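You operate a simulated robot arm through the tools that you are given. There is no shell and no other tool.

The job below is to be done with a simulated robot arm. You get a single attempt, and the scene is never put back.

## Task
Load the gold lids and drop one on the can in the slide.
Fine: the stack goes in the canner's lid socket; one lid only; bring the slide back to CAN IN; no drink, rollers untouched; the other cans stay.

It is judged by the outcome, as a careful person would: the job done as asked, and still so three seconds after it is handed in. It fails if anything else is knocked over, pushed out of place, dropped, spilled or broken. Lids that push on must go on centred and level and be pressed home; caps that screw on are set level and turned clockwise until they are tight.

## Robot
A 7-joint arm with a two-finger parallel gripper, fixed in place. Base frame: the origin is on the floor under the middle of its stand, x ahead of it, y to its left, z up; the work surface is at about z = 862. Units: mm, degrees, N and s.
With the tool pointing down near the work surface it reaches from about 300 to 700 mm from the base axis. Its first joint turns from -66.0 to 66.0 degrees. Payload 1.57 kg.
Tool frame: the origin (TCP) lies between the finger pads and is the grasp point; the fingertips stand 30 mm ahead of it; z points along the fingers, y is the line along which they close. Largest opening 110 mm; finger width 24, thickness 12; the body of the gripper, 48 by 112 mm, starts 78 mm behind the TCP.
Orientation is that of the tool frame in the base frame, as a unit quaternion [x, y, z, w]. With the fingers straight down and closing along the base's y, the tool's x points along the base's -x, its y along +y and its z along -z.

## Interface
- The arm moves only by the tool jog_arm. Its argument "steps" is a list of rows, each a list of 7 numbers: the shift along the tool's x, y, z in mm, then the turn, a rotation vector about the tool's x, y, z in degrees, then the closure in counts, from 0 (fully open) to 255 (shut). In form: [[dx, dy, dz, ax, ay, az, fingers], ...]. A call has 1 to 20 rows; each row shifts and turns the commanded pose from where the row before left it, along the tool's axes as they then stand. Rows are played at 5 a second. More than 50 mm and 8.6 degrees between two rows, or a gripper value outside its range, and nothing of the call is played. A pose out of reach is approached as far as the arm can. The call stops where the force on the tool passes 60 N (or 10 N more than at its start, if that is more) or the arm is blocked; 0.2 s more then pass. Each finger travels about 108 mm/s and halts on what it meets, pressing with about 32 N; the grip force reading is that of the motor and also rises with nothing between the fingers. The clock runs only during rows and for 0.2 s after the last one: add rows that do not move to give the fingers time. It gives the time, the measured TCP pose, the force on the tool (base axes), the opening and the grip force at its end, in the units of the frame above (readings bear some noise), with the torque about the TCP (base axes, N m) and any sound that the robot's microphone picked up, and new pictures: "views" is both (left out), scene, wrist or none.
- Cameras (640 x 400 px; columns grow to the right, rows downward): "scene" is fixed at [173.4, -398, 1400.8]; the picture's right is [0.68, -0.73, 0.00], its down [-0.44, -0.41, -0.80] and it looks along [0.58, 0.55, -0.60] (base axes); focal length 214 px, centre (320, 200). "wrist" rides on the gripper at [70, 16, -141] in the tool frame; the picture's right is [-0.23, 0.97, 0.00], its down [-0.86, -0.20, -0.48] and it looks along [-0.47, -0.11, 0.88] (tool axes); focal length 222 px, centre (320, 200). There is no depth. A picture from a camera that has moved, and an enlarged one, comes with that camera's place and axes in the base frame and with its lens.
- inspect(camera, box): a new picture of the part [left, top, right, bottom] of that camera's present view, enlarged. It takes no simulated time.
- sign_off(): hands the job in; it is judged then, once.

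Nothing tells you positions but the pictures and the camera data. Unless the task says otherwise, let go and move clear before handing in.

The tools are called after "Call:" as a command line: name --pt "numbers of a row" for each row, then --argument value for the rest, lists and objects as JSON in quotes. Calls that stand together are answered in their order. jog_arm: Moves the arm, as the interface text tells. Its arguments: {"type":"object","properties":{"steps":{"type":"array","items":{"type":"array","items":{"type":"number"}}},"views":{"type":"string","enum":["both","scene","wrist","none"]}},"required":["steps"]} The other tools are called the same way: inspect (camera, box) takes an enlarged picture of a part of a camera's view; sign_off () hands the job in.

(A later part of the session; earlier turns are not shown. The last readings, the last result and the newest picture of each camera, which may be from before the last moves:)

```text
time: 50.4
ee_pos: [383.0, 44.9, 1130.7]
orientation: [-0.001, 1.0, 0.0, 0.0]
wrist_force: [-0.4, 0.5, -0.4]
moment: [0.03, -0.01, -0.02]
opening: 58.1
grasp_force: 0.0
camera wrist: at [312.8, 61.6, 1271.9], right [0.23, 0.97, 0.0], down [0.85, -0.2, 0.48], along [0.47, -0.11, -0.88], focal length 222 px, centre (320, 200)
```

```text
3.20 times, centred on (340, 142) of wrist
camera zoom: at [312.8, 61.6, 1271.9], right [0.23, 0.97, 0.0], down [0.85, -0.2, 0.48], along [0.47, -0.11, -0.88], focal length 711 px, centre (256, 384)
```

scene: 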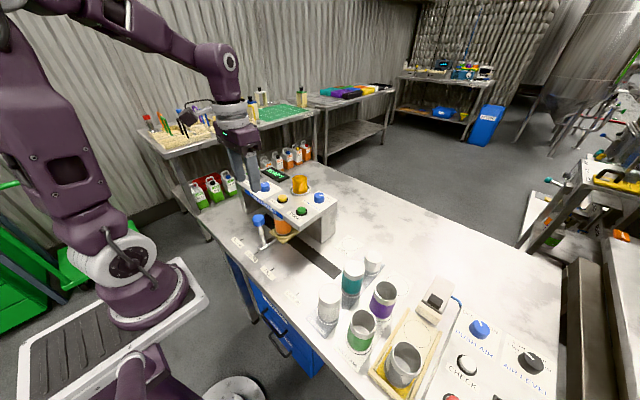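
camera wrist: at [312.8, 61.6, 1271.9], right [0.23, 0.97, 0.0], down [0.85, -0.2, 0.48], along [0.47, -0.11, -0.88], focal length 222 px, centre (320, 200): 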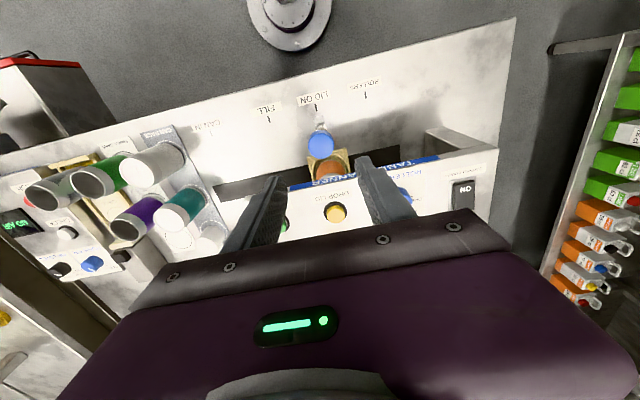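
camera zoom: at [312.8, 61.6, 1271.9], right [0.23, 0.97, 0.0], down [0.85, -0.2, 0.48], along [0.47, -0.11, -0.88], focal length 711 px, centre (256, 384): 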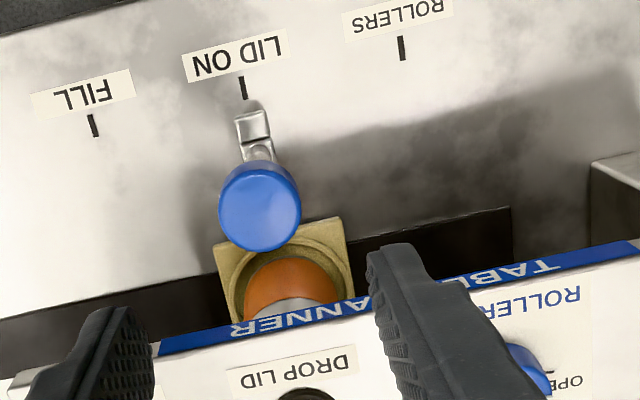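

The slide is parked at LID ON and the handle is free. Now I'll move above the yellow DROP LID button at about (478, 45) with the fingers closed.

Call:
jog_arm --pt "-15 -0.3 0 0 0 0 160" --pt "-20 -0.5 0 0 0 0 220" --pt "-20 -0.5 0 0 0 0 255" --pt "-20 -0.5 0 0 0 0 255" --pt "-15 0 10 0 0 0 255" --pt "-4 0 15 0 0 0 255" --pt "0 0 5 0 0 0 255" --pt "0 0 0 0 0 0 255" --views "both"

Call:
inspect --camera "scene" --box '[240, 150, 340, 220]'

Call:
inspect --camera "wrist" --box '[240, 100, 400, 200]'

```text
time: 52.2
ee_pos: [478.3, 43.7, 1098.8]
orientation: [0.0, 1.0, 0.0, 0.0]
wrist_force: [-0.1, 0.2, -0.1]
moment: [-0.02, -0.03, -0.02]
opening: 0.1
grasp_force: 21.3
camera wrist: at [407.6, 60.5, 1241.7], right [0.23, 0.97, 0.0], down [0.86, -0.2, 0.48], along [0.47, -0.11, -0.88], focal length 222 px, centre (320, 200)
```

scene: 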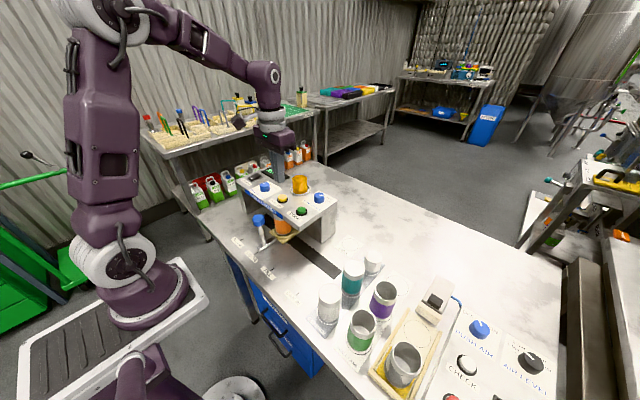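
wrist: 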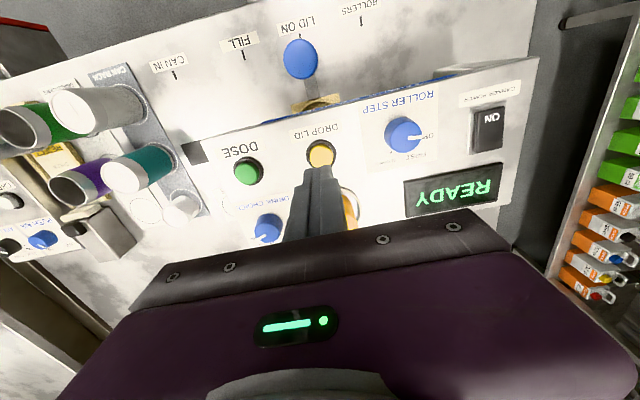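

```text
5.71 times, centred on (290, 185) of scene
camera zoom: at [173.4, -398.0, 1400.8], right [0.68, -0.73, 0.0], down [-0.44, -0.41, -0.8], along [0.58, 0.55, -0.6], focal length 1226 px, centre (491, 286)
```

zoom: 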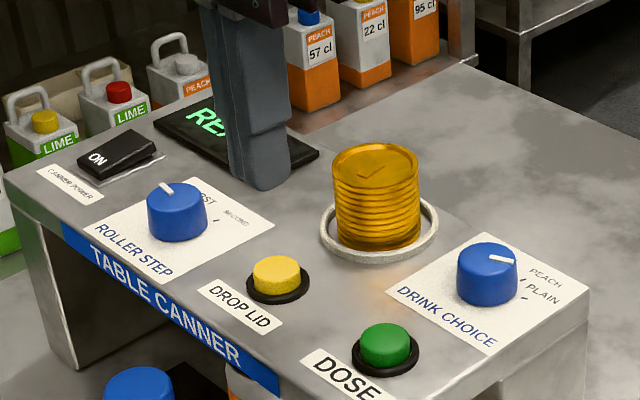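

```text
4.00 times, centred on (320, 150) of wrist
camera zoom: at [407.6, 60.5, 1241.7], right [0.23, 0.97, 0.0], down [0.86, -0.2, 0.48], along [0.47, -0.11, -0.88], focal length 888 px, centre (320, 400)
```

zoom: 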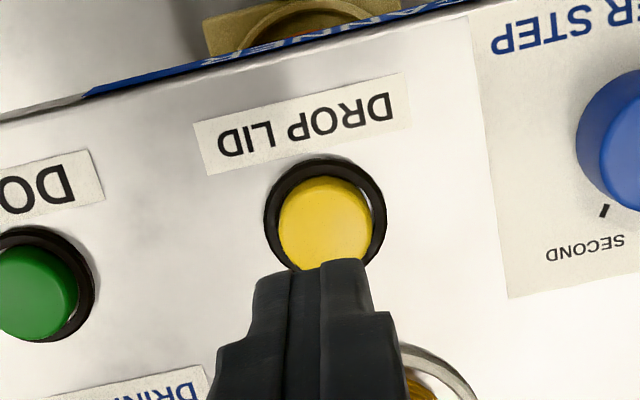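

The button is about 1.5–2 mm from the tool axis. I'll correct for that and come down close above it.

Call:
jog_arm --pt "1.6 1 10 0 0 0 255" --pt "0 0 15 0 0 0 255" --pt "0 0 10 0 0 0 255" --pt "0 0 5 0 0 0 255" --pt "0 0 0 0 0 0 255" --views "wrist"

Call:
inspect --camera "scene" --box '[260, 170, 320, 215]'

Call:
inspect --camera "wrist" --box '[280, 130, 360, 180]'

```text
time: 53.4
ee_pos: [476.3, 45.0, 1059.5]
orientation: [0.0, 1.0, 0.0, 0.0]
wrist_force: [-0.8, 0.1, -1.0]
moment: [-0.01, 0.03, 0.02]
opening: 0.0
grasp_force: 21.3
camera wrist: at [405.8, 61.4, 1201.4], right [0.23, 0.97, 0.0], down [0.86, -0.2, 0.48], along [0.47, -0.11, -0.88], focal length 222 px, centre (320, 200)
```

wrist: 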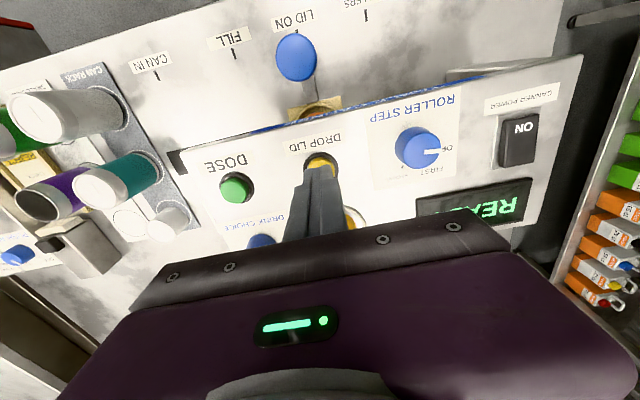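

```text
8.89 times, centred on (290, 192) of scene
camera zoom: at [173.4, -398.0, 1400.8], right [0.68, -0.73, 0.0], down [-0.44, -0.41, -0.8], along [0.58, 0.55, -0.6], focal length 1906 px, centre (587, 267)
```

zoom: 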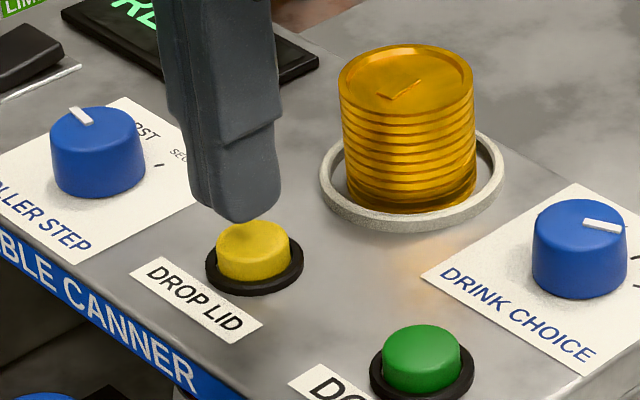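

```text
8.00 times, centred on (320, 155) of wrist
camera zoom: at [405.8, 61.4, 1201.4], right [0.23, 0.97, 0.0], down [0.86, -0.2, 0.48], along [0.47, -0.11, -0.88], focal length 1777 px, centre (320, 560)
```

zoom: 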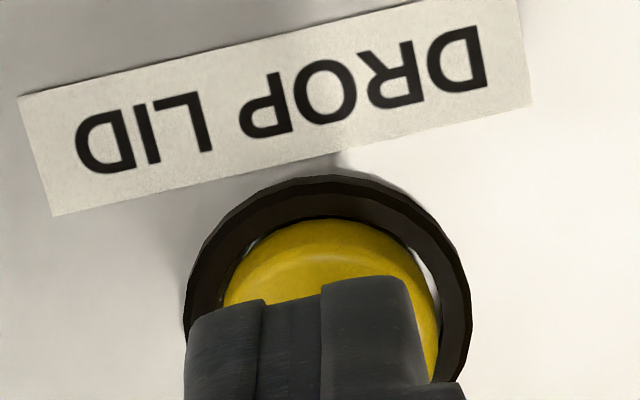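

The close view puts the button centre about 2–3 mm further out than the tool axis. I'll correct that and check.

Call:
jog_arm --pt "-2.6 -0.8 3 0 0 0 255" --pt "0 0 3 0 0 0 255" --pt "0 0 0 0 0 0 255" --views "none"

Call:
inspect --camera "scene" --box '[260, 170, 320, 215]'

Call:
inspect --camera "wrist" --box '[280, 130, 360, 180]'

```text
time: 54.2
ee_pos: [478.8, 45.0, 1053.8]
orientation: [0.001, 1.0, 0.0, 0.0]
wrist_force: [0.8, 0.3, -0.3]
moment: [0.01, -0.01, -0.02]
opening: 0.0
grasp_force: 21.1
```

```text
8.89 times, centred on (290, 192) of scene
camera zoom: at [173.4, -398.0, 1400.8], right [0.68, -0.73, 0.0], down [-0.44, -0.41, -0.8], along [0.58, 0.55, -0.6], focal length 1906 px, centre (587, 267)
```

zoom: 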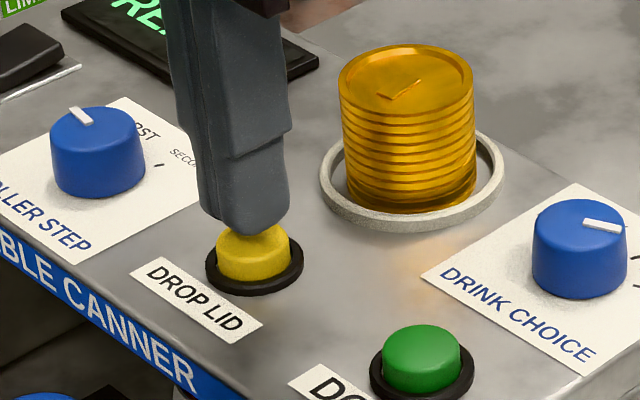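

```text
8.00 times, centred on (320, 155) of wrist
camera zoom: at [408.5, 60.9, 1195.1], right [0.23, 0.97, 0.0], down [0.85, -0.2, 0.48], along [0.47, -0.11, -0.88], focal length 1777 px, centre (320, 560)
```

zoom: 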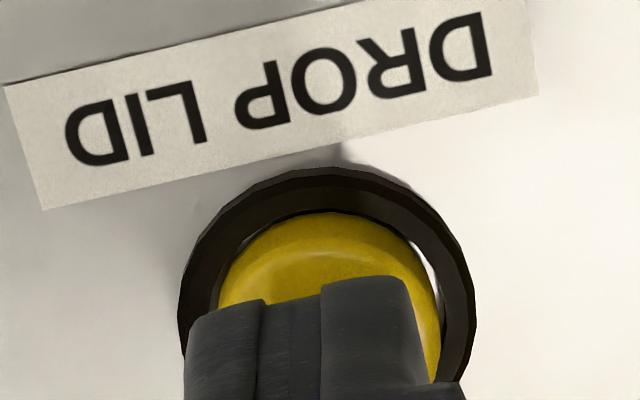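

The fingertips are over the button. I'll press down in small, strictly one-way steps so that it triggers only once.

Call:
jog_arm --pt "0 0 2 0 0 0 255" --pt "0 0 2 0 0 0 255" --pt "0 0 1 0 0 0 255" --pt "0 0 0 0 0 0 255" --views "none"

Call:
inspect --camera "scene" --box '[260, 170, 320, 215]'

```text
time: 55.2
ee_pos: [478.0, 44.5, 1048.1]
orientation: [0.0, 1.0, 0.0, 0.0]
wrist_force: [0.2, 0.2, -0.4]
moment: [0.03, 0.03, -0.03]
opening: 0.0
grasp_force: 20.8
```

```text
8.89 times, centred on (290, 192) of scene
camera zoom: at [173.4, -398.0, 1400.8], right [0.68, -0.73, 0.0], down [-0.44, -0.41, -0.8], along [0.58, 0.55, -0.6], focal length 1906 px, centre (587, 267)
```

zoom: 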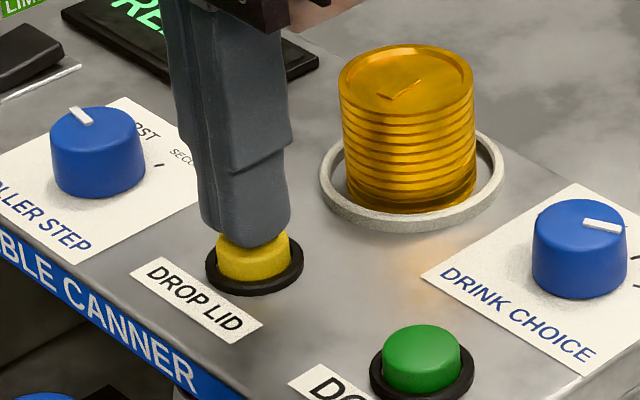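

Call:
jog_arm --pt "0 0 1 0 0 0 255" --pt "0 0 1 0 0 0 255" --pt "0 0 0 0 0 0 255" --views "none"

Call:
inspect --camera "scene" --box '[260, 170, 320, 215]'

```text
time: 56.0
ee_pos: [478.8, 44.9, 1046.2]
orientation: [0.0, 1.0, 0.001, 0.0]
wrist_force: [-1.0, 0.3, -0.4]
moment: [0.0, -0.02, -0.05]
opening: 0.0
grasp_force: 21.8
```

```text
8.89 times, centred on (290, 192) of scene
camera zoom: at [173.4, -398.0, 1400.8], right [0.68, -0.73, 0.0], down [-0.44, -0.41, -0.8], along [0.58, 0.55, -0.6], focal length 1906 px, centre (587, 267)
```

zoom: 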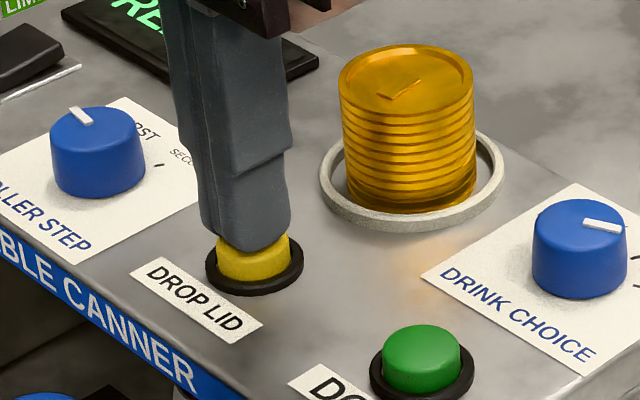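

Call:
jog_arm --pt "0 0 1 0 0 0 255" --pt "0 0 1 0 0 0 255" --pt "0 0 0 0 0 0 255" --views "none"

Call:
inspect --camera "scene" --box '[260, 170, 320, 215]'

```text
time: 56.8
ee_pos: [478.5, 45.2, 1044.7]
orientation: [0.0, 1.0, 0.0, 0.001]
wrist_force: [1.1, -0.3, 0.1]
moment: [0.02, 0.0, 0.0]
opening: 0.0
grasp_force: 21.1
```

```text
8.89 times, centred on (290, 192) of scene
camera zoom: at [173.4, -398.0, 1400.8], right [0.68, -0.73, 0.0], down [-0.44, -0.41, -0.8], along [0.58, 0.55, -0.6], focal length 1906 px, centre (587, 267)
```

zoom: 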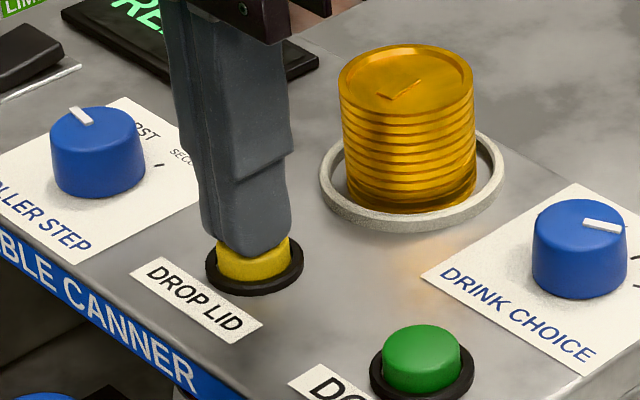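

Call:
jog_arm --pt "0 0 1 0 0 0 255" --pt "0 0 0 0 0 0 255" --views "none"

```text
time: 57.4
ee_pos: [478.1, 43.3, 1042.4]
orientation: [0.0, 1.0, -0.001, 0.0]
wrist_force: [-1.3, -0.1, 1.0]
moment: [-0.01, -0.02, 0.04]
opening: 0.1
grasp_force: 21.4
```

Call:
jog_arm --pt "0 0 1 0 0 0 255" --pt "0 0 0 0 0 0 255" --views "none"

Call:
inspect --camera "scene" --box '[260, 170, 320, 215]'

```text
time: 58.0
ee_pos: [478.0, 45.1, 1042.4]
orientation: [0.0, 1.0, -0.001, -0.001]
wrist_force: [-0.7, -1.3, 2.0]
moment: [-0.01, 0.0, -0.03]
opening: 0.0
grasp_force: 20.8
heard: click
```

```text
8.89 times, centred on (290, 192) of scene
camera zoom: at [173.3, -398.1, 1400.7], right [0.68, -0.73, 0.0], down [-0.44, -0.41, -0.8], along [0.58, 0.55, -0.6], focal length 1906 px, centre (587, 267)
```

zoom: 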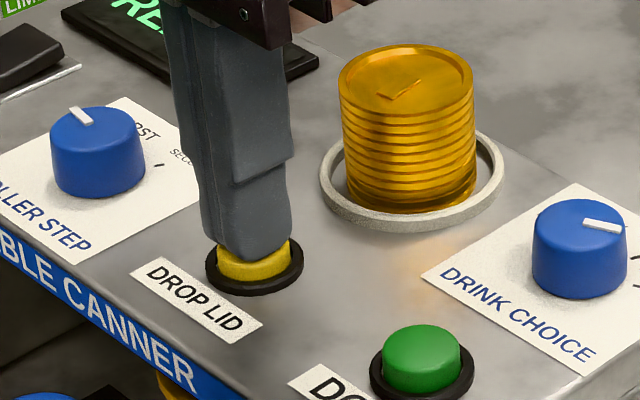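

A click sounded. I'll hold still without pressing further and look at the display, the stack and the can under the canner.

Call:
inspect --camera "scene" --box '[230, 160, 330, 260]'

Call:
inspect --camera "wrist" --box '[220, 30, 620, 230]'

```text
4.00 times, centred on (280, 210) of scene
camera zoom: at [173.3, -398.1, 1400.7], right [0.68, -0.73, 0.0], down [-0.44, -0.41, -0.8], along [0.58, 0.55, -0.6], focal length 858 px, centre (480, 160)
```

zoom: 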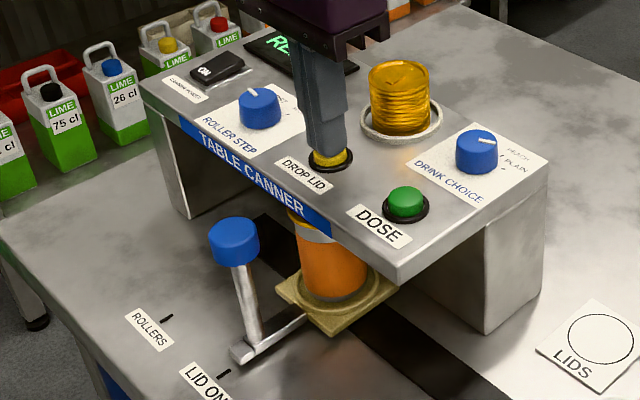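

```text
1.60 times, centred on (420, 130) of wrist
camera zoom: at [408.3, 61.0, 1184.6], right [0.23, 0.97, 0.0], down [0.85, -0.2, 0.48], along [0.47, -0.11, -0.88], focal length 355 px, centre (160, 312)
```

zoom: 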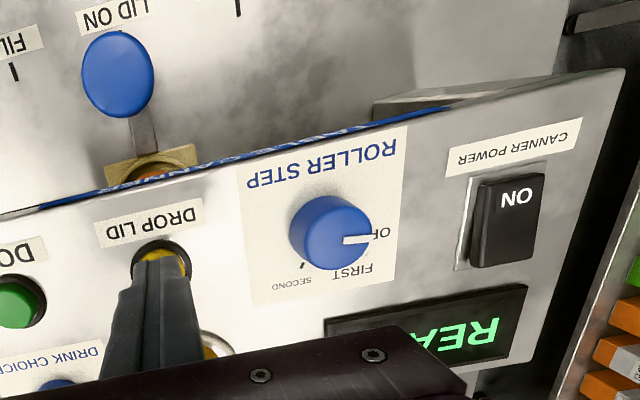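

A gold lid now shows on the can under the canner. I'll lift straight off the button.

Call:
jog_arm --pt "0 0 -5 0 0 0 255" --pt "0 0 -15 0 0 0 255" --pt "0 0 -30 0 0 0 255" --pt "0 0 -30 0 0 0 255" --pt "0 0 -10 0 0 0 255" --pt "0 0 0 0 0 0 255" --views "both"

Call:
inspect --camera "scene" --box '[230, 160, 330, 260]'

Call:
inspect --camera "scene" --box '[270, 210, 310, 250]'

Call:
inspect --camera "scene" --box '[280, 165, 320, 205]'

```text
time: 59.4
ee_pos: [478.5, 43.9, 1132.9]
orientation: [0.0, 1.0, 0.0, 0.0]
wrist_force: [-0.7, 0.7, 0.1]
moment: [-0.01, -0.03, 0.04]
opening: 0.0
grasp_force: 21.0
camera wrist: at [408.1, 61.0, 1274.4], right [0.23, 0.97, 0.0], down [0.86, -0.2, 0.48], along [0.47, -0.11, -0.88], focal length 222 px, centre (320, 200)
```

scene: 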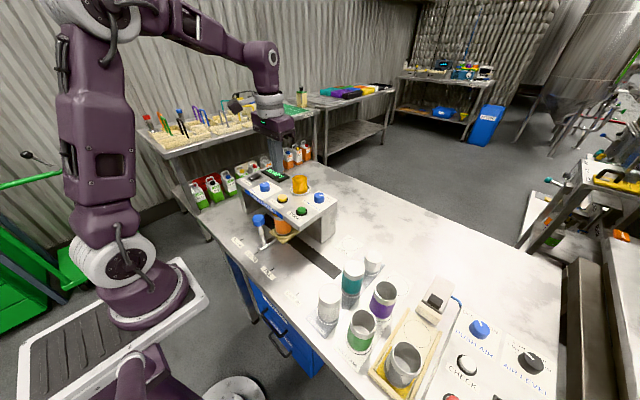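
wrist: 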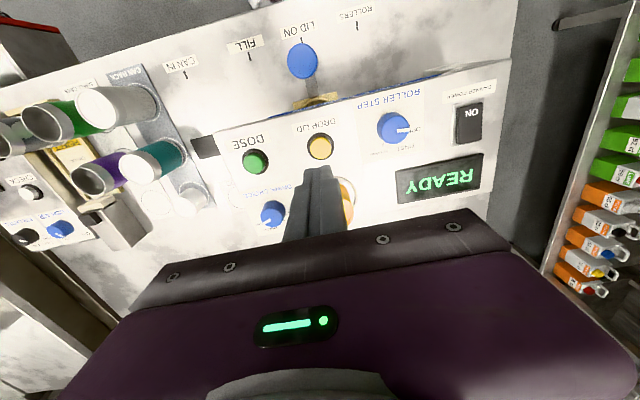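

```text
4.00 times, centred on (280, 210) of scene
camera zoom: at [173.4, -398.0, 1400.8], right [0.68, -0.73, 0.0], down [-0.44, -0.41, -0.8], along [0.58, 0.55, -0.6], focal length 858 px, centre (480, 160)
```

zoom: 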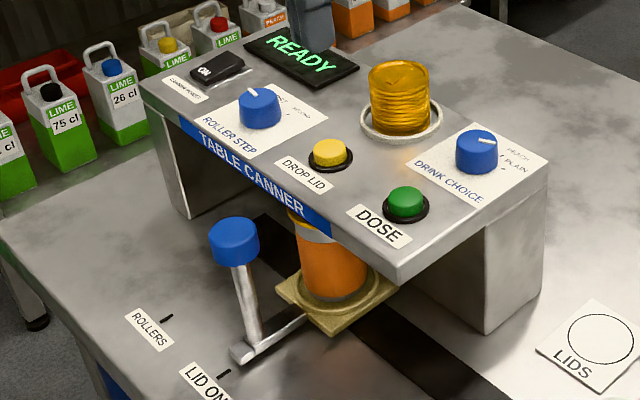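

```text
10.00 times, centred on (290, 230) of scene
camera zoom: at [173.4, -398.0, 1400.8], right [0.68, -0.73, 0.0], down [-0.44, -0.41, -0.8], along [0.58, 0.55, -0.6], focal length 2145 px, centre (620, -100)
```

zoom: 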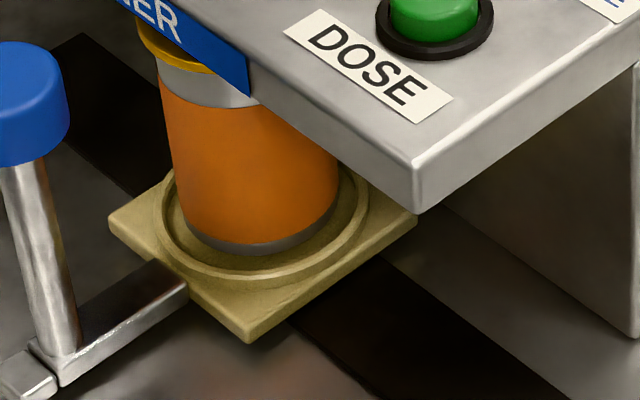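

```text
10.00 times, centred on (300, 185) of scene
camera zoom: at [173.4, -398.0, 1400.8], right [0.68, -0.73, 0.0], down [-0.44, -0.41, -0.8], along [0.58, 0.55, -0.6], focal length 2145 px, centre (520, 350)
```

zoom: 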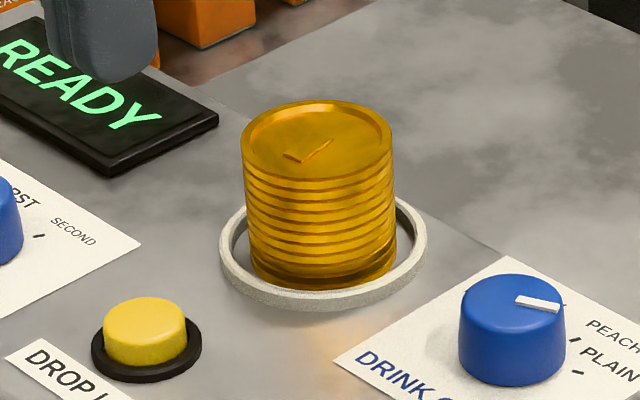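

One gold lid is on the can, the stack remains upright in the socket and the display still reads READY. I'll go back to the handle, with the fingers open above the knob.

Call:
jog_arm --pt "15 0.2 0 0 0 0 255" --pt "20 0.3 0 0 0 0 220" --pt "20 0.3 0 0 0 0 170" --pt "20 0.4 0 0 0 0 120" --pt "15 0 0 0 0 0 116" --pt "5.2 0 0 0 0 0 116" --pt "0 0 20 0 0 0 116" --pt "0 0 30 0 0 0 116" --pt "0 0 25 0 0 0 116" --pt "0 0 15 0 0 0 116" --pt "0 0 0 0 0 0 116" --views "both"

Call:
inspect --camera "wrist" --box '[240, 100, 400, 200]'

Call:
inspect --camera "scene" --box '[220, 180, 310, 260]'

```text
time: 61.8
ee_pos: [383.2, 46.0, 1042.2]
orientation: [0.0, 1.0, 0.0, 0.0]
wrist_force: [0.6, -1.2, -0.3]
moment: [0.0, 0.02, -0.04]
opening: 60.2
grasp_force: 0.0
camera wrist: at [313.1, 61.9, 1184.0], right [0.23, 0.97, 0.0], down [0.85, -0.2, 0.48], along [0.47, -0.11, -0.88], focal length 222 px, centre (320, 200)
```

scene: 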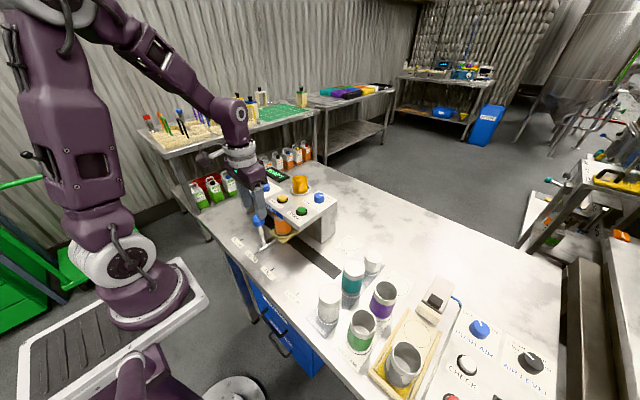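
wrist: 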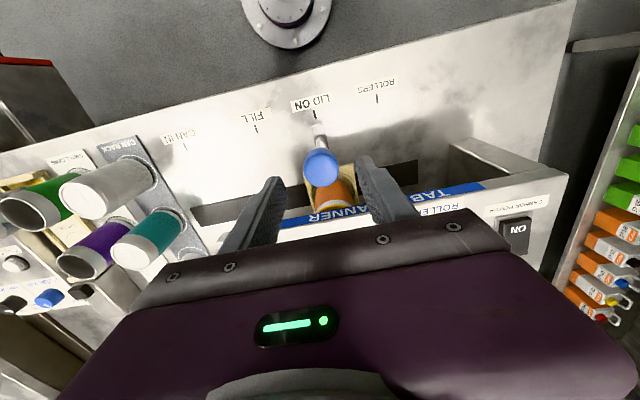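

```text
4.00 times, centred on (320, 150) of wrist
camera zoom: at [313.1, 61.9, 1184.0], right [0.23, 0.97, 0.0], down [0.85, -0.2, 0.48], along [0.47, -0.11, -0.88], focal length 888 px, centre (320, 400)
```

zoom: 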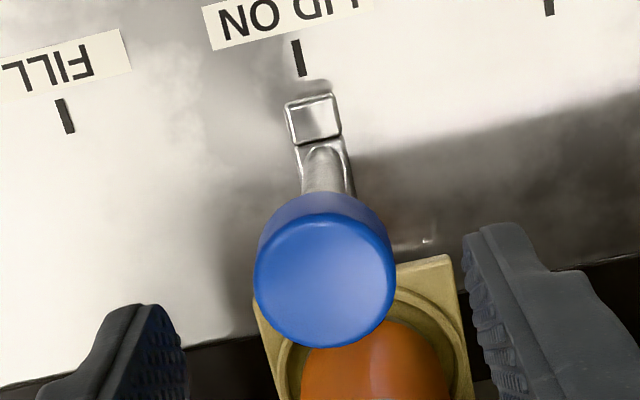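

```text
5.00 times, centred on (265, 220) of scene
camera zoom: at [173.4, -398.0, 1400.8], right [0.68, -0.73, 0.0], down [-0.44, -0.41, -0.8], along [0.58, 0.55, -0.6], focal length 1072 px, centre (595, 100)
```

zoom: 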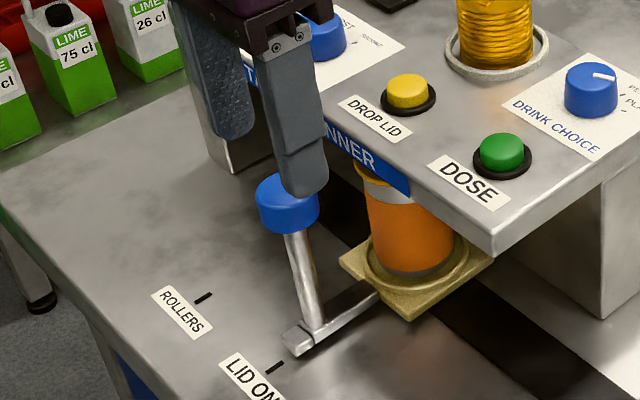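

The fingers straddle the knob. I'll lower and close to a loose cage again.

Call:
jog_arm --pt "0 0 13 0 0 0 116" --pt "0 0 15 0 0 0 116" --pt "0 0 15 0 0 0 116" --pt "0 0 0 0 0 0 135" --pt "0 0 0 0 0 0 155" --pt "0 0 0 0 0 0 168" --pt "0 0 0 0 0 0 175" --pt "0 0 0 0 0 0 175" --views "none"

Call:
inspect --camera "wrist" --box '[240, 120, 400, 220]'

Call:
inspect --camera "wrist" --box '[272, 90, 368, 150]'

```text
time: 63.6
ee_pos: [383.8, 44.2, 998.5]
orientation: [0.0, 1.0, 0.0, 0.0]
wrist_force: [-0.2, 0.2, 0.4]
moment: [-0.01, 0.03, 0.0]
opening: 34.5
grasp_force: 0.0
```

```text
4.00 times, centred on (320, 170) of wrist
camera zoom: at [313.2, 61.6, 1141.2], right [0.23, 0.97, 0.0], down [0.85, -0.2, 0.48], along [0.47, -0.11, -0.88], focal length 888 px, centre (320, 320)
```

zoom: 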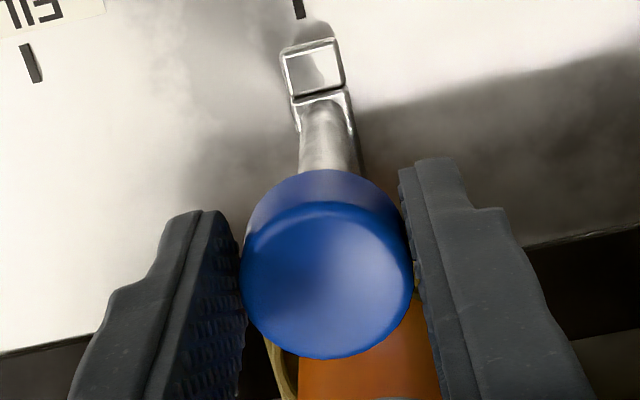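

```text
6.67 times, centred on (320, 120) of wrist
camera zoom: at [313.2, 61.6, 1141.2], right [0.23, 0.97, 0.0], down [0.85, -0.2, 0.48], along [0.47, -0.11, -0.88], focal length 1481 px, centre (320, 733)
```

zoom: 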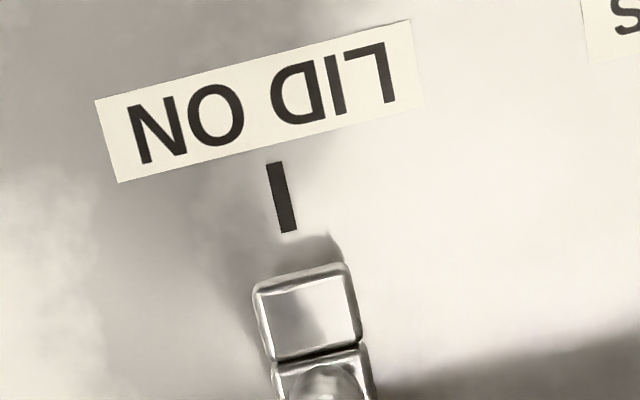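

Now I'll slide back toward CAN IN with the same gentle ramps.

Call:
jog_arm --pt "0 -0.5 0 0 0 0 175" --pt "0 -1 0 0 0 0 175" --pt "0 -1.5 0 0 0 0 175" --pt "0 -2.5 0 0 0 0 175" --pt "0 -3.5 0 0 0 0 175" --pt "0 -4.5 0 0 0 0 175" --pt "0 -5 0 0 0 0 175" --pt "0 -5 0 0 0 0 175" --pt "0 -5 0 0 0 0 175" --pt "0 -5 0 0 0 0 175" --pt "0 -5 0 0 0 0 175" --pt "0 -5 0 0 0 0 175" --pt "0 -5 0 0 0 0 175" --pt "0 -4.5 0 0 0 0 175" --pt "0 -3.5 0 0 0 0 175" --pt "0 -2.5 0 0 0 0 175" --pt "0 -1.5 0 0 0 0 175" --pt "0 -1 0 0 0 0 175" --pt "0 -0.5 0 0 0 0 175" --pt "0 0 0 0 0 0 175" --views "both"

Call:
inspect --camera "scene" --box '[240, 180, 340, 270]'

```text
time: 67.8
ee_pos: [382.3, -16.1, 999.2]
orientation: [-0.001, 1.0, 0.001, 0.0]
wrist_force: [0.7, 0.2, -0.6]
moment: [-0.02, 0.04, 0.02]
opening: 34.9
grasp_force: 0.0
camera wrist: at [313.2, 0.0, 1141.5], right [0.23, 0.97, 0.0], down [0.86, -0.2, 0.48], along [0.47, -0.11, -0.88], focal length 222 px, centre (320, 200)
```

scene: 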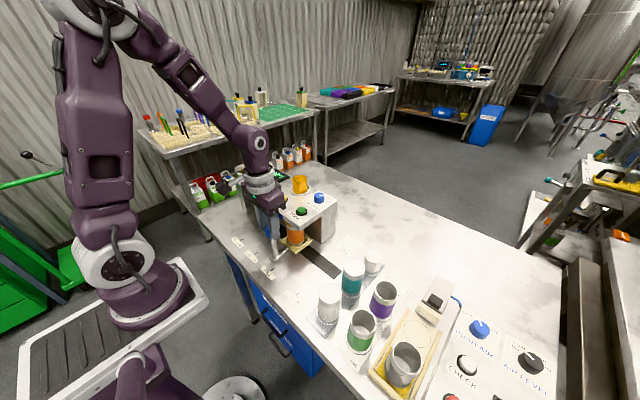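
wrist: 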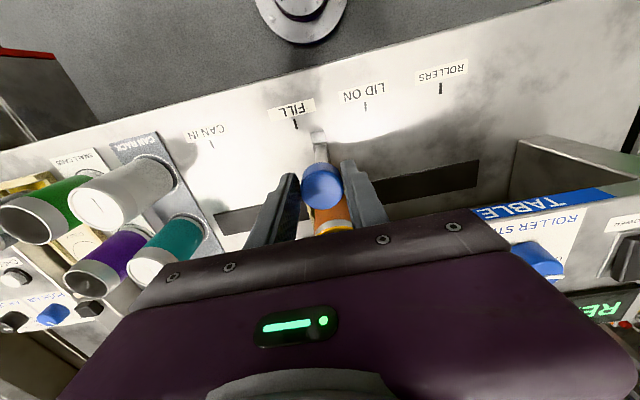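

```text
4.44 times, centred on (290, 225) of scene
camera zoom: at [173.4, -398.0, 1400.8], right [0.68, -0.73, 0.0], down [-0.44, -0.41, -0.8], along [0.58, 0.55, -0.6], focal length 953 px, centre (453, 89)
```

zoom: 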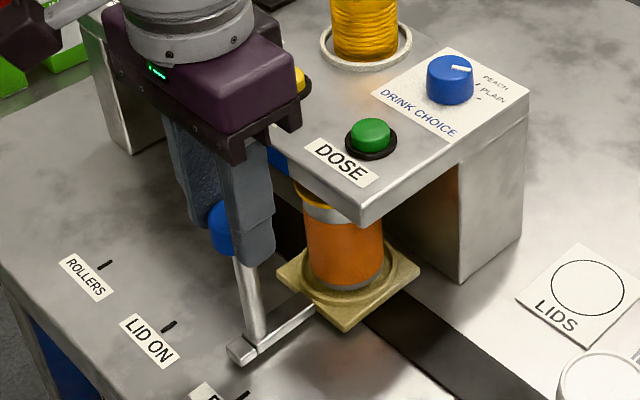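

Smooth; the can and lid are moving together. Continuing.

Call:
jog_arm --pt "0 -0.5 0 0 0 0 175" --pt "0 -1 0 0 0 0 175" --pt "0 -1.5 0 0 0 0 175" --pt "0 -2.5 0 0 0 0 175" --pt "0 -3.5 0 0 0 0 175" --pt "0 -4.5 0 0 0 0 175" --pt "0 -5 0 0 0 0 175" --pt "0 -5 0 0 0 0 175" --pt "0 -5 0 0 0 0 175" --pt "0 -5 0 0 0 0 175" --pt "0 -5 0 0 0 0 175" --pt "0 -5 0 0 0 0 175" --pt "0 -5 0 0 0 0 175" --pt "0 -4.5 0 0 0 0 175" --pt "0 -3.5 0 0 0 0 175" --pt "0 -2.5 0 0 0 0 175" --pt "0 -1.5 0 0 0 0 175" --pt "0 -1 0 0 0 0 175" --pt "0 -0.5 0 0 0 0 175" --pt "0 0 0 0 0 0 175" --views "both"

Call:
inspect --camera "scene" --box '[260, 200, 350, 280]'

```text
time: 72.0
ee_pos: [384.0, -77.3, 999.3]
orientation: [-0.001, 1.0, 0.0, 0.0]
wrist_force: [0.5, 0.8, 0.1]
moment: [-0.01, 0.03, 0.02]
opening: 34.7
grasp_force: 0.0
camera wrist: at [313.0, -62.0, 1141.5], right [0.23, 0.97, 0.0], down [0.85, -0.2, 0.48], along [0.47, -0.11, -0.88], focal length 222 px, centre (320, 200)
```

scene: 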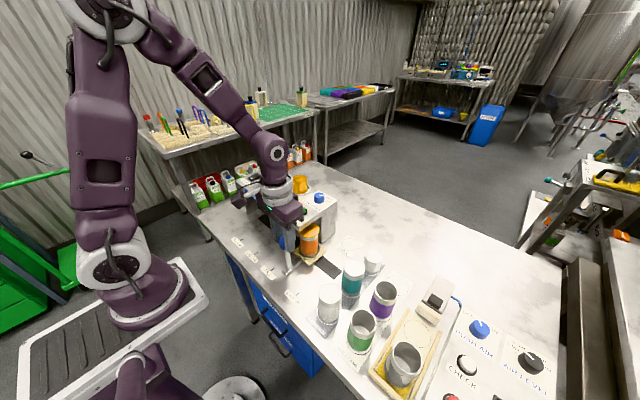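
wrist: 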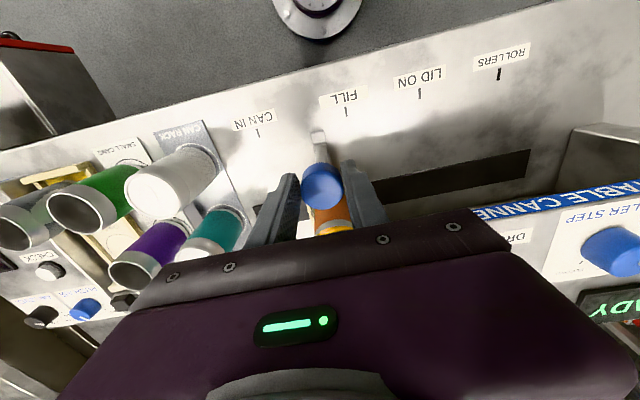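

```text
5.00 times, centred on (305, 240) of scene
camera zoom: at [173.4, -398.0, 1400.8], right [0.68, -0.73, 0.0], down [-0.44, -0.41, -0.8], along [0.58, 0.55, -0.6], focal length 1072 px, centre (395, 0)
```

zoom: 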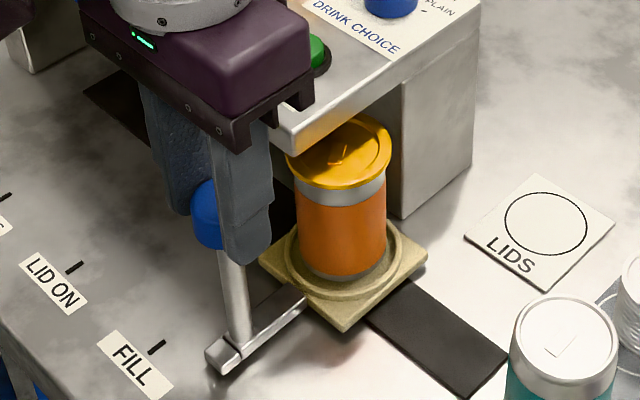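

The gold lid sits level and centred on the can. Next run is 62 mm, then fine alignment at CAN IN.

Call:
jog_arm --pt "0 -0.5 0 0 0 0 175" --pt "0 -1 0 0 0 0 175" --pt "0 -1.5 0 0 0 0 175" --pt "0 -2.5 0 0 0 0 175" --pt "0 -3.5 0 0 0 0 175" --pt "0 -4.5 0 0 0 0 175" --pt "0 -5 0 0 0 0 175" --pt "0 -5 0 0 0 0 175" --pt "0 -5 0 0 0 0 175" --pt "0 -5 0 0 0 0 175" --pt "0 -5 0 0 0 0 175" --pt "0 -5 0 0 0 0 175" --pt "0 -5 0 0 0 0 175" --pt "0 -4.5 0 0 0 0 175" --pt "0 -3.5 0 0 0 0 175" --pt "0 -2.5 0 0 0 0 175" --pt "0 -1.5 0 0 0 0 175" --pt "0 -1 0 0 0 0 175" --pt "0 -0.5 0 0 0 0 175" --pt "0 0 0 0 0 0 175" --views "both"

Call:
inspect --camera "scene" --box '[270, 210, 360, 290]'

Call:
inspect --camera "wrist" --box '[272, 90, 368, 150]'

```text
time: 76.2
ee_pos: [384.2, -139.7, 999.0]
orientation: [0.001, 1.0, 0.0, 0.0]
wrist_force: [-0.7, 0.7, 0.1]
moment: [0.02, 0.0, 0.02]
opening: 34.3
grasp_force: 0.0
camera wrist: at [313.0, -123.9, 1141.5], right [0.23, 0.97, 0.0], down [0.86, -0.2, 0.48], along [0.47, -0.11, -0.88], focal length 222 px, centre (320, 200)
```

scene: 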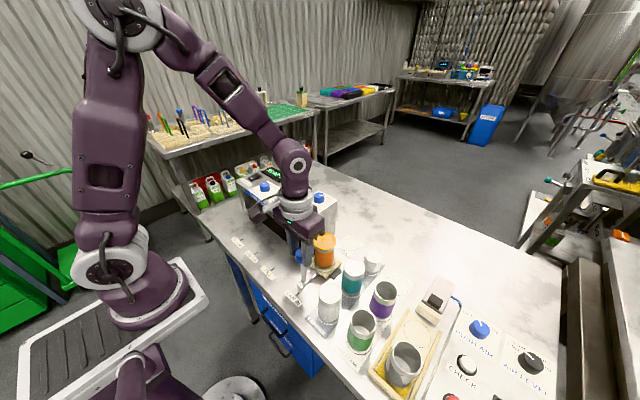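
wrist: 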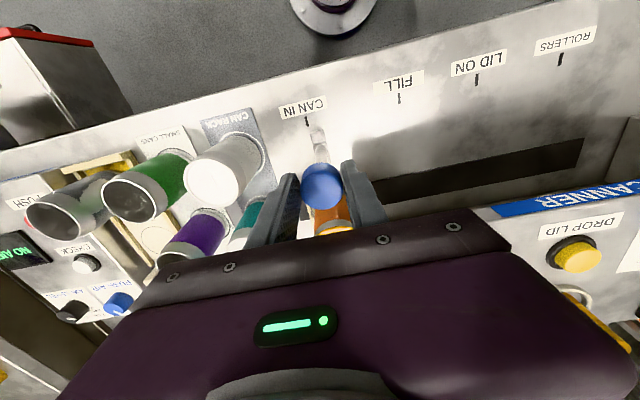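

```text
5.00 times, centred on (315, 250) of scene
camera zoom: at [173.4, -398.0, 1400.8], right [0.68, -0.73, 0.0], down [-0.44, -0.41, -0.8], along [0.58, 0.55, -0.6], focal length 1072 px, centre (345, -50)
```

zoom: 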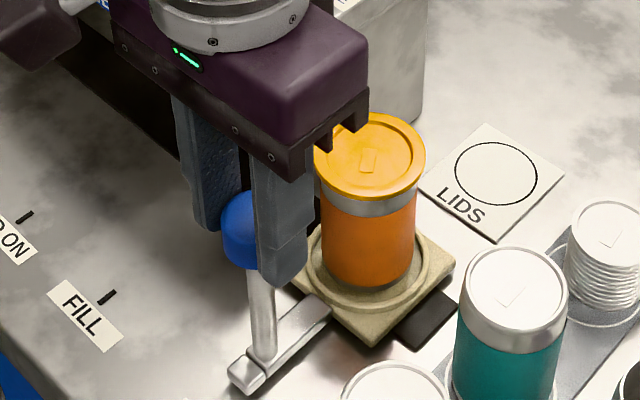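

```text
6.67 times, centred on (320, 120) of wrist
camera zoom: at [313.0, -123.9, 1141.5], right [0.23, 0.97, 0.0], down [0.86, -0.2, 0.48], along [0.47, -0.11, -0.88], focal length 1481 px, centre (320, 733)
```

zoom: 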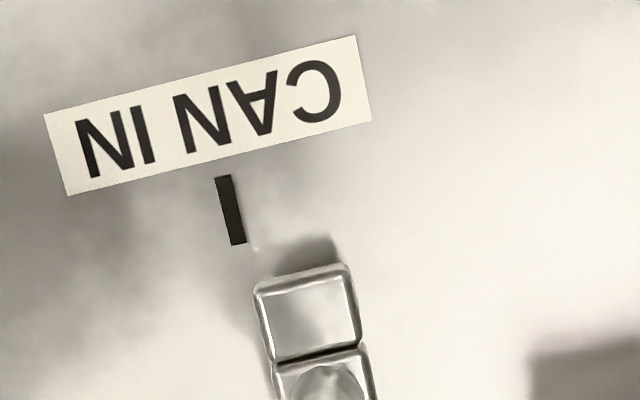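

About 9 mm left to the CAN IN tick.

Call:
jog_arm --pt "0 -0.4 0 0 0 0 175" --pt "0 -0.8 0 0 0 0 175" --pt "0 -1.2 0 0 0 0 175" --pt "0 -1.5 0 0 0 0 175" --pt "0 -1.5 0 0 0 0 175" --pt "0 -1.2 0 0 0 0 175" --pt "0 -0.8 0 0 0 0 175" --pt "0 -0.5 0 0 0 0 175" --pt "0 -0.3 0 0 0 0 175" --pt "0 0 0 0 0 0 175" --views "none"

Call:
inspect --camera "wrist" --box '[272, 90, 368, 150]'

```text
time: 78.4
ee_pos: [383.2, -149.5, 999.9]
orientation: [0.0, 1.0, -0.001, -0.001]
wrist_force: [0.4, -0.7, -1.2]
moment: [0.02, -0.01, -0.01]
opening: 34.8
grasp_force: 0.3
```

```text
6.67 times, centred on (320, 120) of wrist
camera zoom: at [313.0, -132.1, 1141.5], right [0.23, 0.97, 0.0], down [0.86, -0.2, 0.48], along [0.47, -0.11, -0.88], focal length 1481 px, centre (320, 733)
```

zoom: 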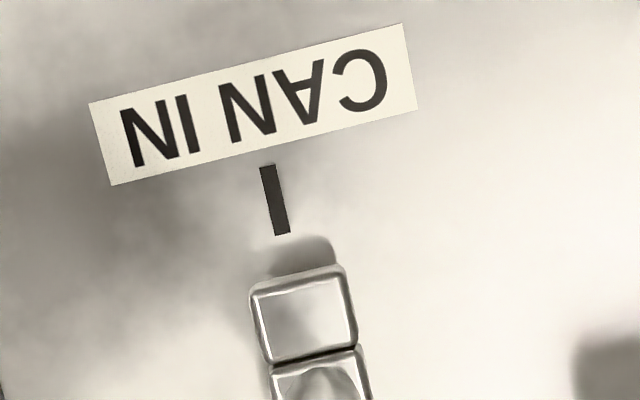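

The bar now matches the CAN IN reference. I'll open the fingers and rise clear.

Call:
jog_arm --pt "0 0 0 0 0 0 168" --pt "0 0 0 0 0 0 155" --pt "0 0 0 0 0 0 135" --pt "0 0 0 0 0 0 120" --pt "0 0 -10 0 0 0 120" --pt "0 0 -20 0 0 0 120" --pt "0 0 -35 0 0 0 120" --pt "0 0 -40 0 0 0 120" --pt "0 0 -40 0 0 0 120" --pt "0 0 -20 0 0 0 120" --pt "0 0 0 0 0 0 120" --views "both"

Call:
inspect --camera "scene" --box '[270, 210, 390, 310]'

Call:
inspect --camera "wrist" --box '[240, 80, 400, 190]'

Call:
inspect --camera "scene" --box '[230, 150, 350, 240]'

```text
time: 80.8
ee_pos: [382.5, -148.6, 1164.3]
orientation: [0.0, 1.0, 0.0, 0.001]
wrist_force: [-0.1, 0.1, 0.0]
moment: [-0.01, -0.02, -0.01]
opening: 58.1
grasp_force: 0.1
camera wrist: at [312.9, -132.6, 1306.4], right [0.23, 0.97, 0.0], down [0.86, -0.2, 0.48], along [0.47, -0.11, -0.88], focal length 222 px, centre (320, 200)
```

scene: 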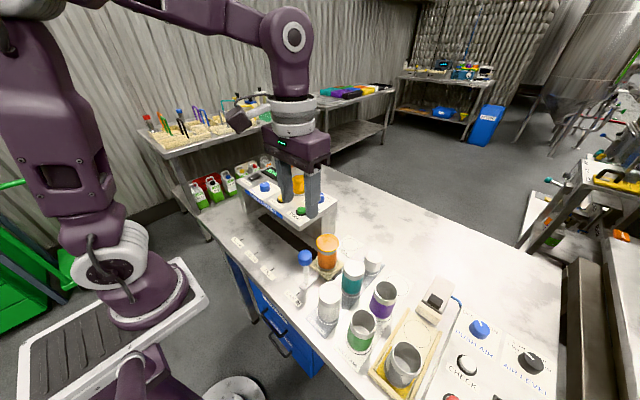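
wrist: 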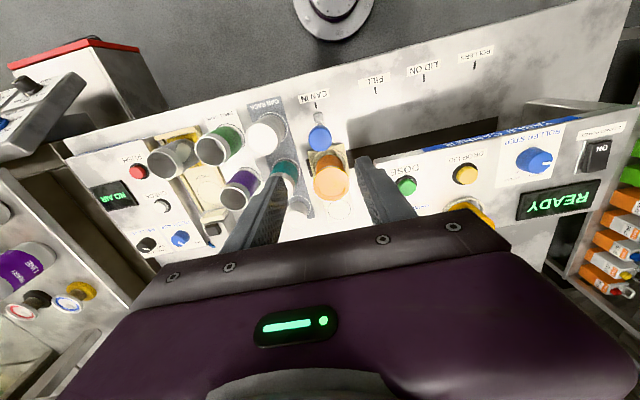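

```text
4.00 times, centred on (330, 260) of scene
camera zoom: at [173.4, -398.0, 1400.8], right [0.68, -0.73, 0.0], down [-0.44, -0.41, -0.8], along [0.58, 0.55, -0.6], focal length 858 px, centre (280, -40)
```

zoom: 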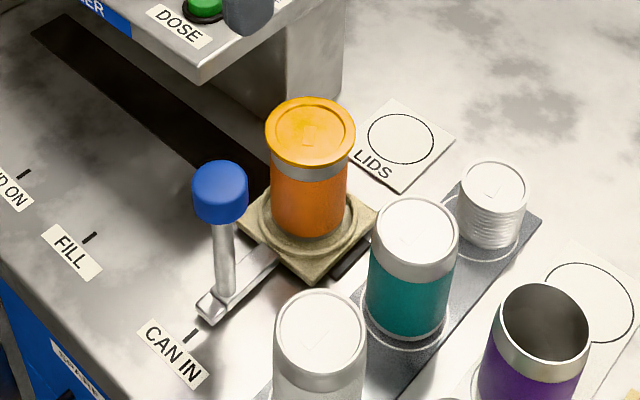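

```text
3.64 times, centred on (320, 135) of wrist
camera zoom: at [312.9, -132.6, 1306.4], right [0.23, 0.97, 0.0], down [0.86, -0.2, 0.48], along [0.47, -0.11, -0.88], focal length 808 px, centre (320, 436)
```

zoom: 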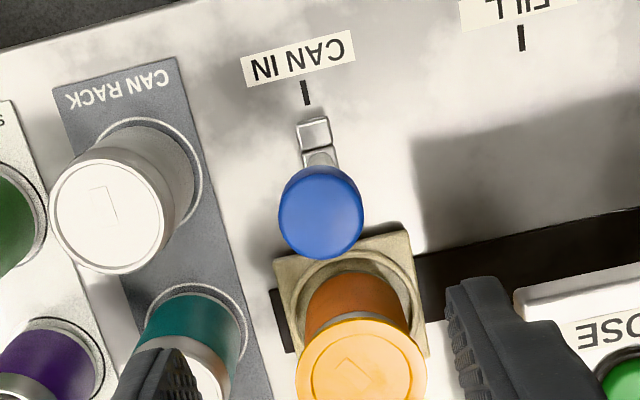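

```text
4.44 times, centred on (290, 195) of scene
camera zoom: at [173.4, -398.0, 1400.8], right [0.68, -0.73, 0.0], down [-0.44, -0.41, -0.8], along [0.58, 0.55, -0.6], focal length 953 px, centre (453, 222)
```

zoom: 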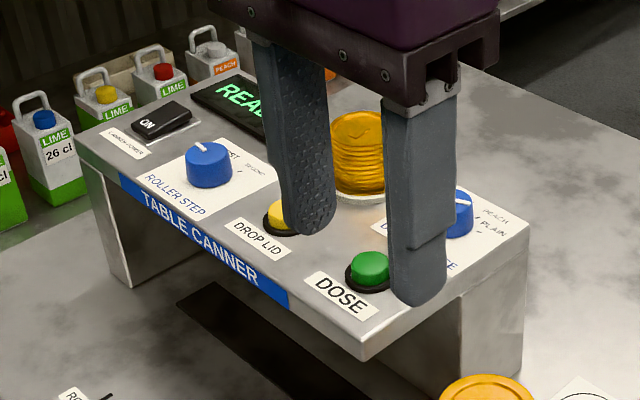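

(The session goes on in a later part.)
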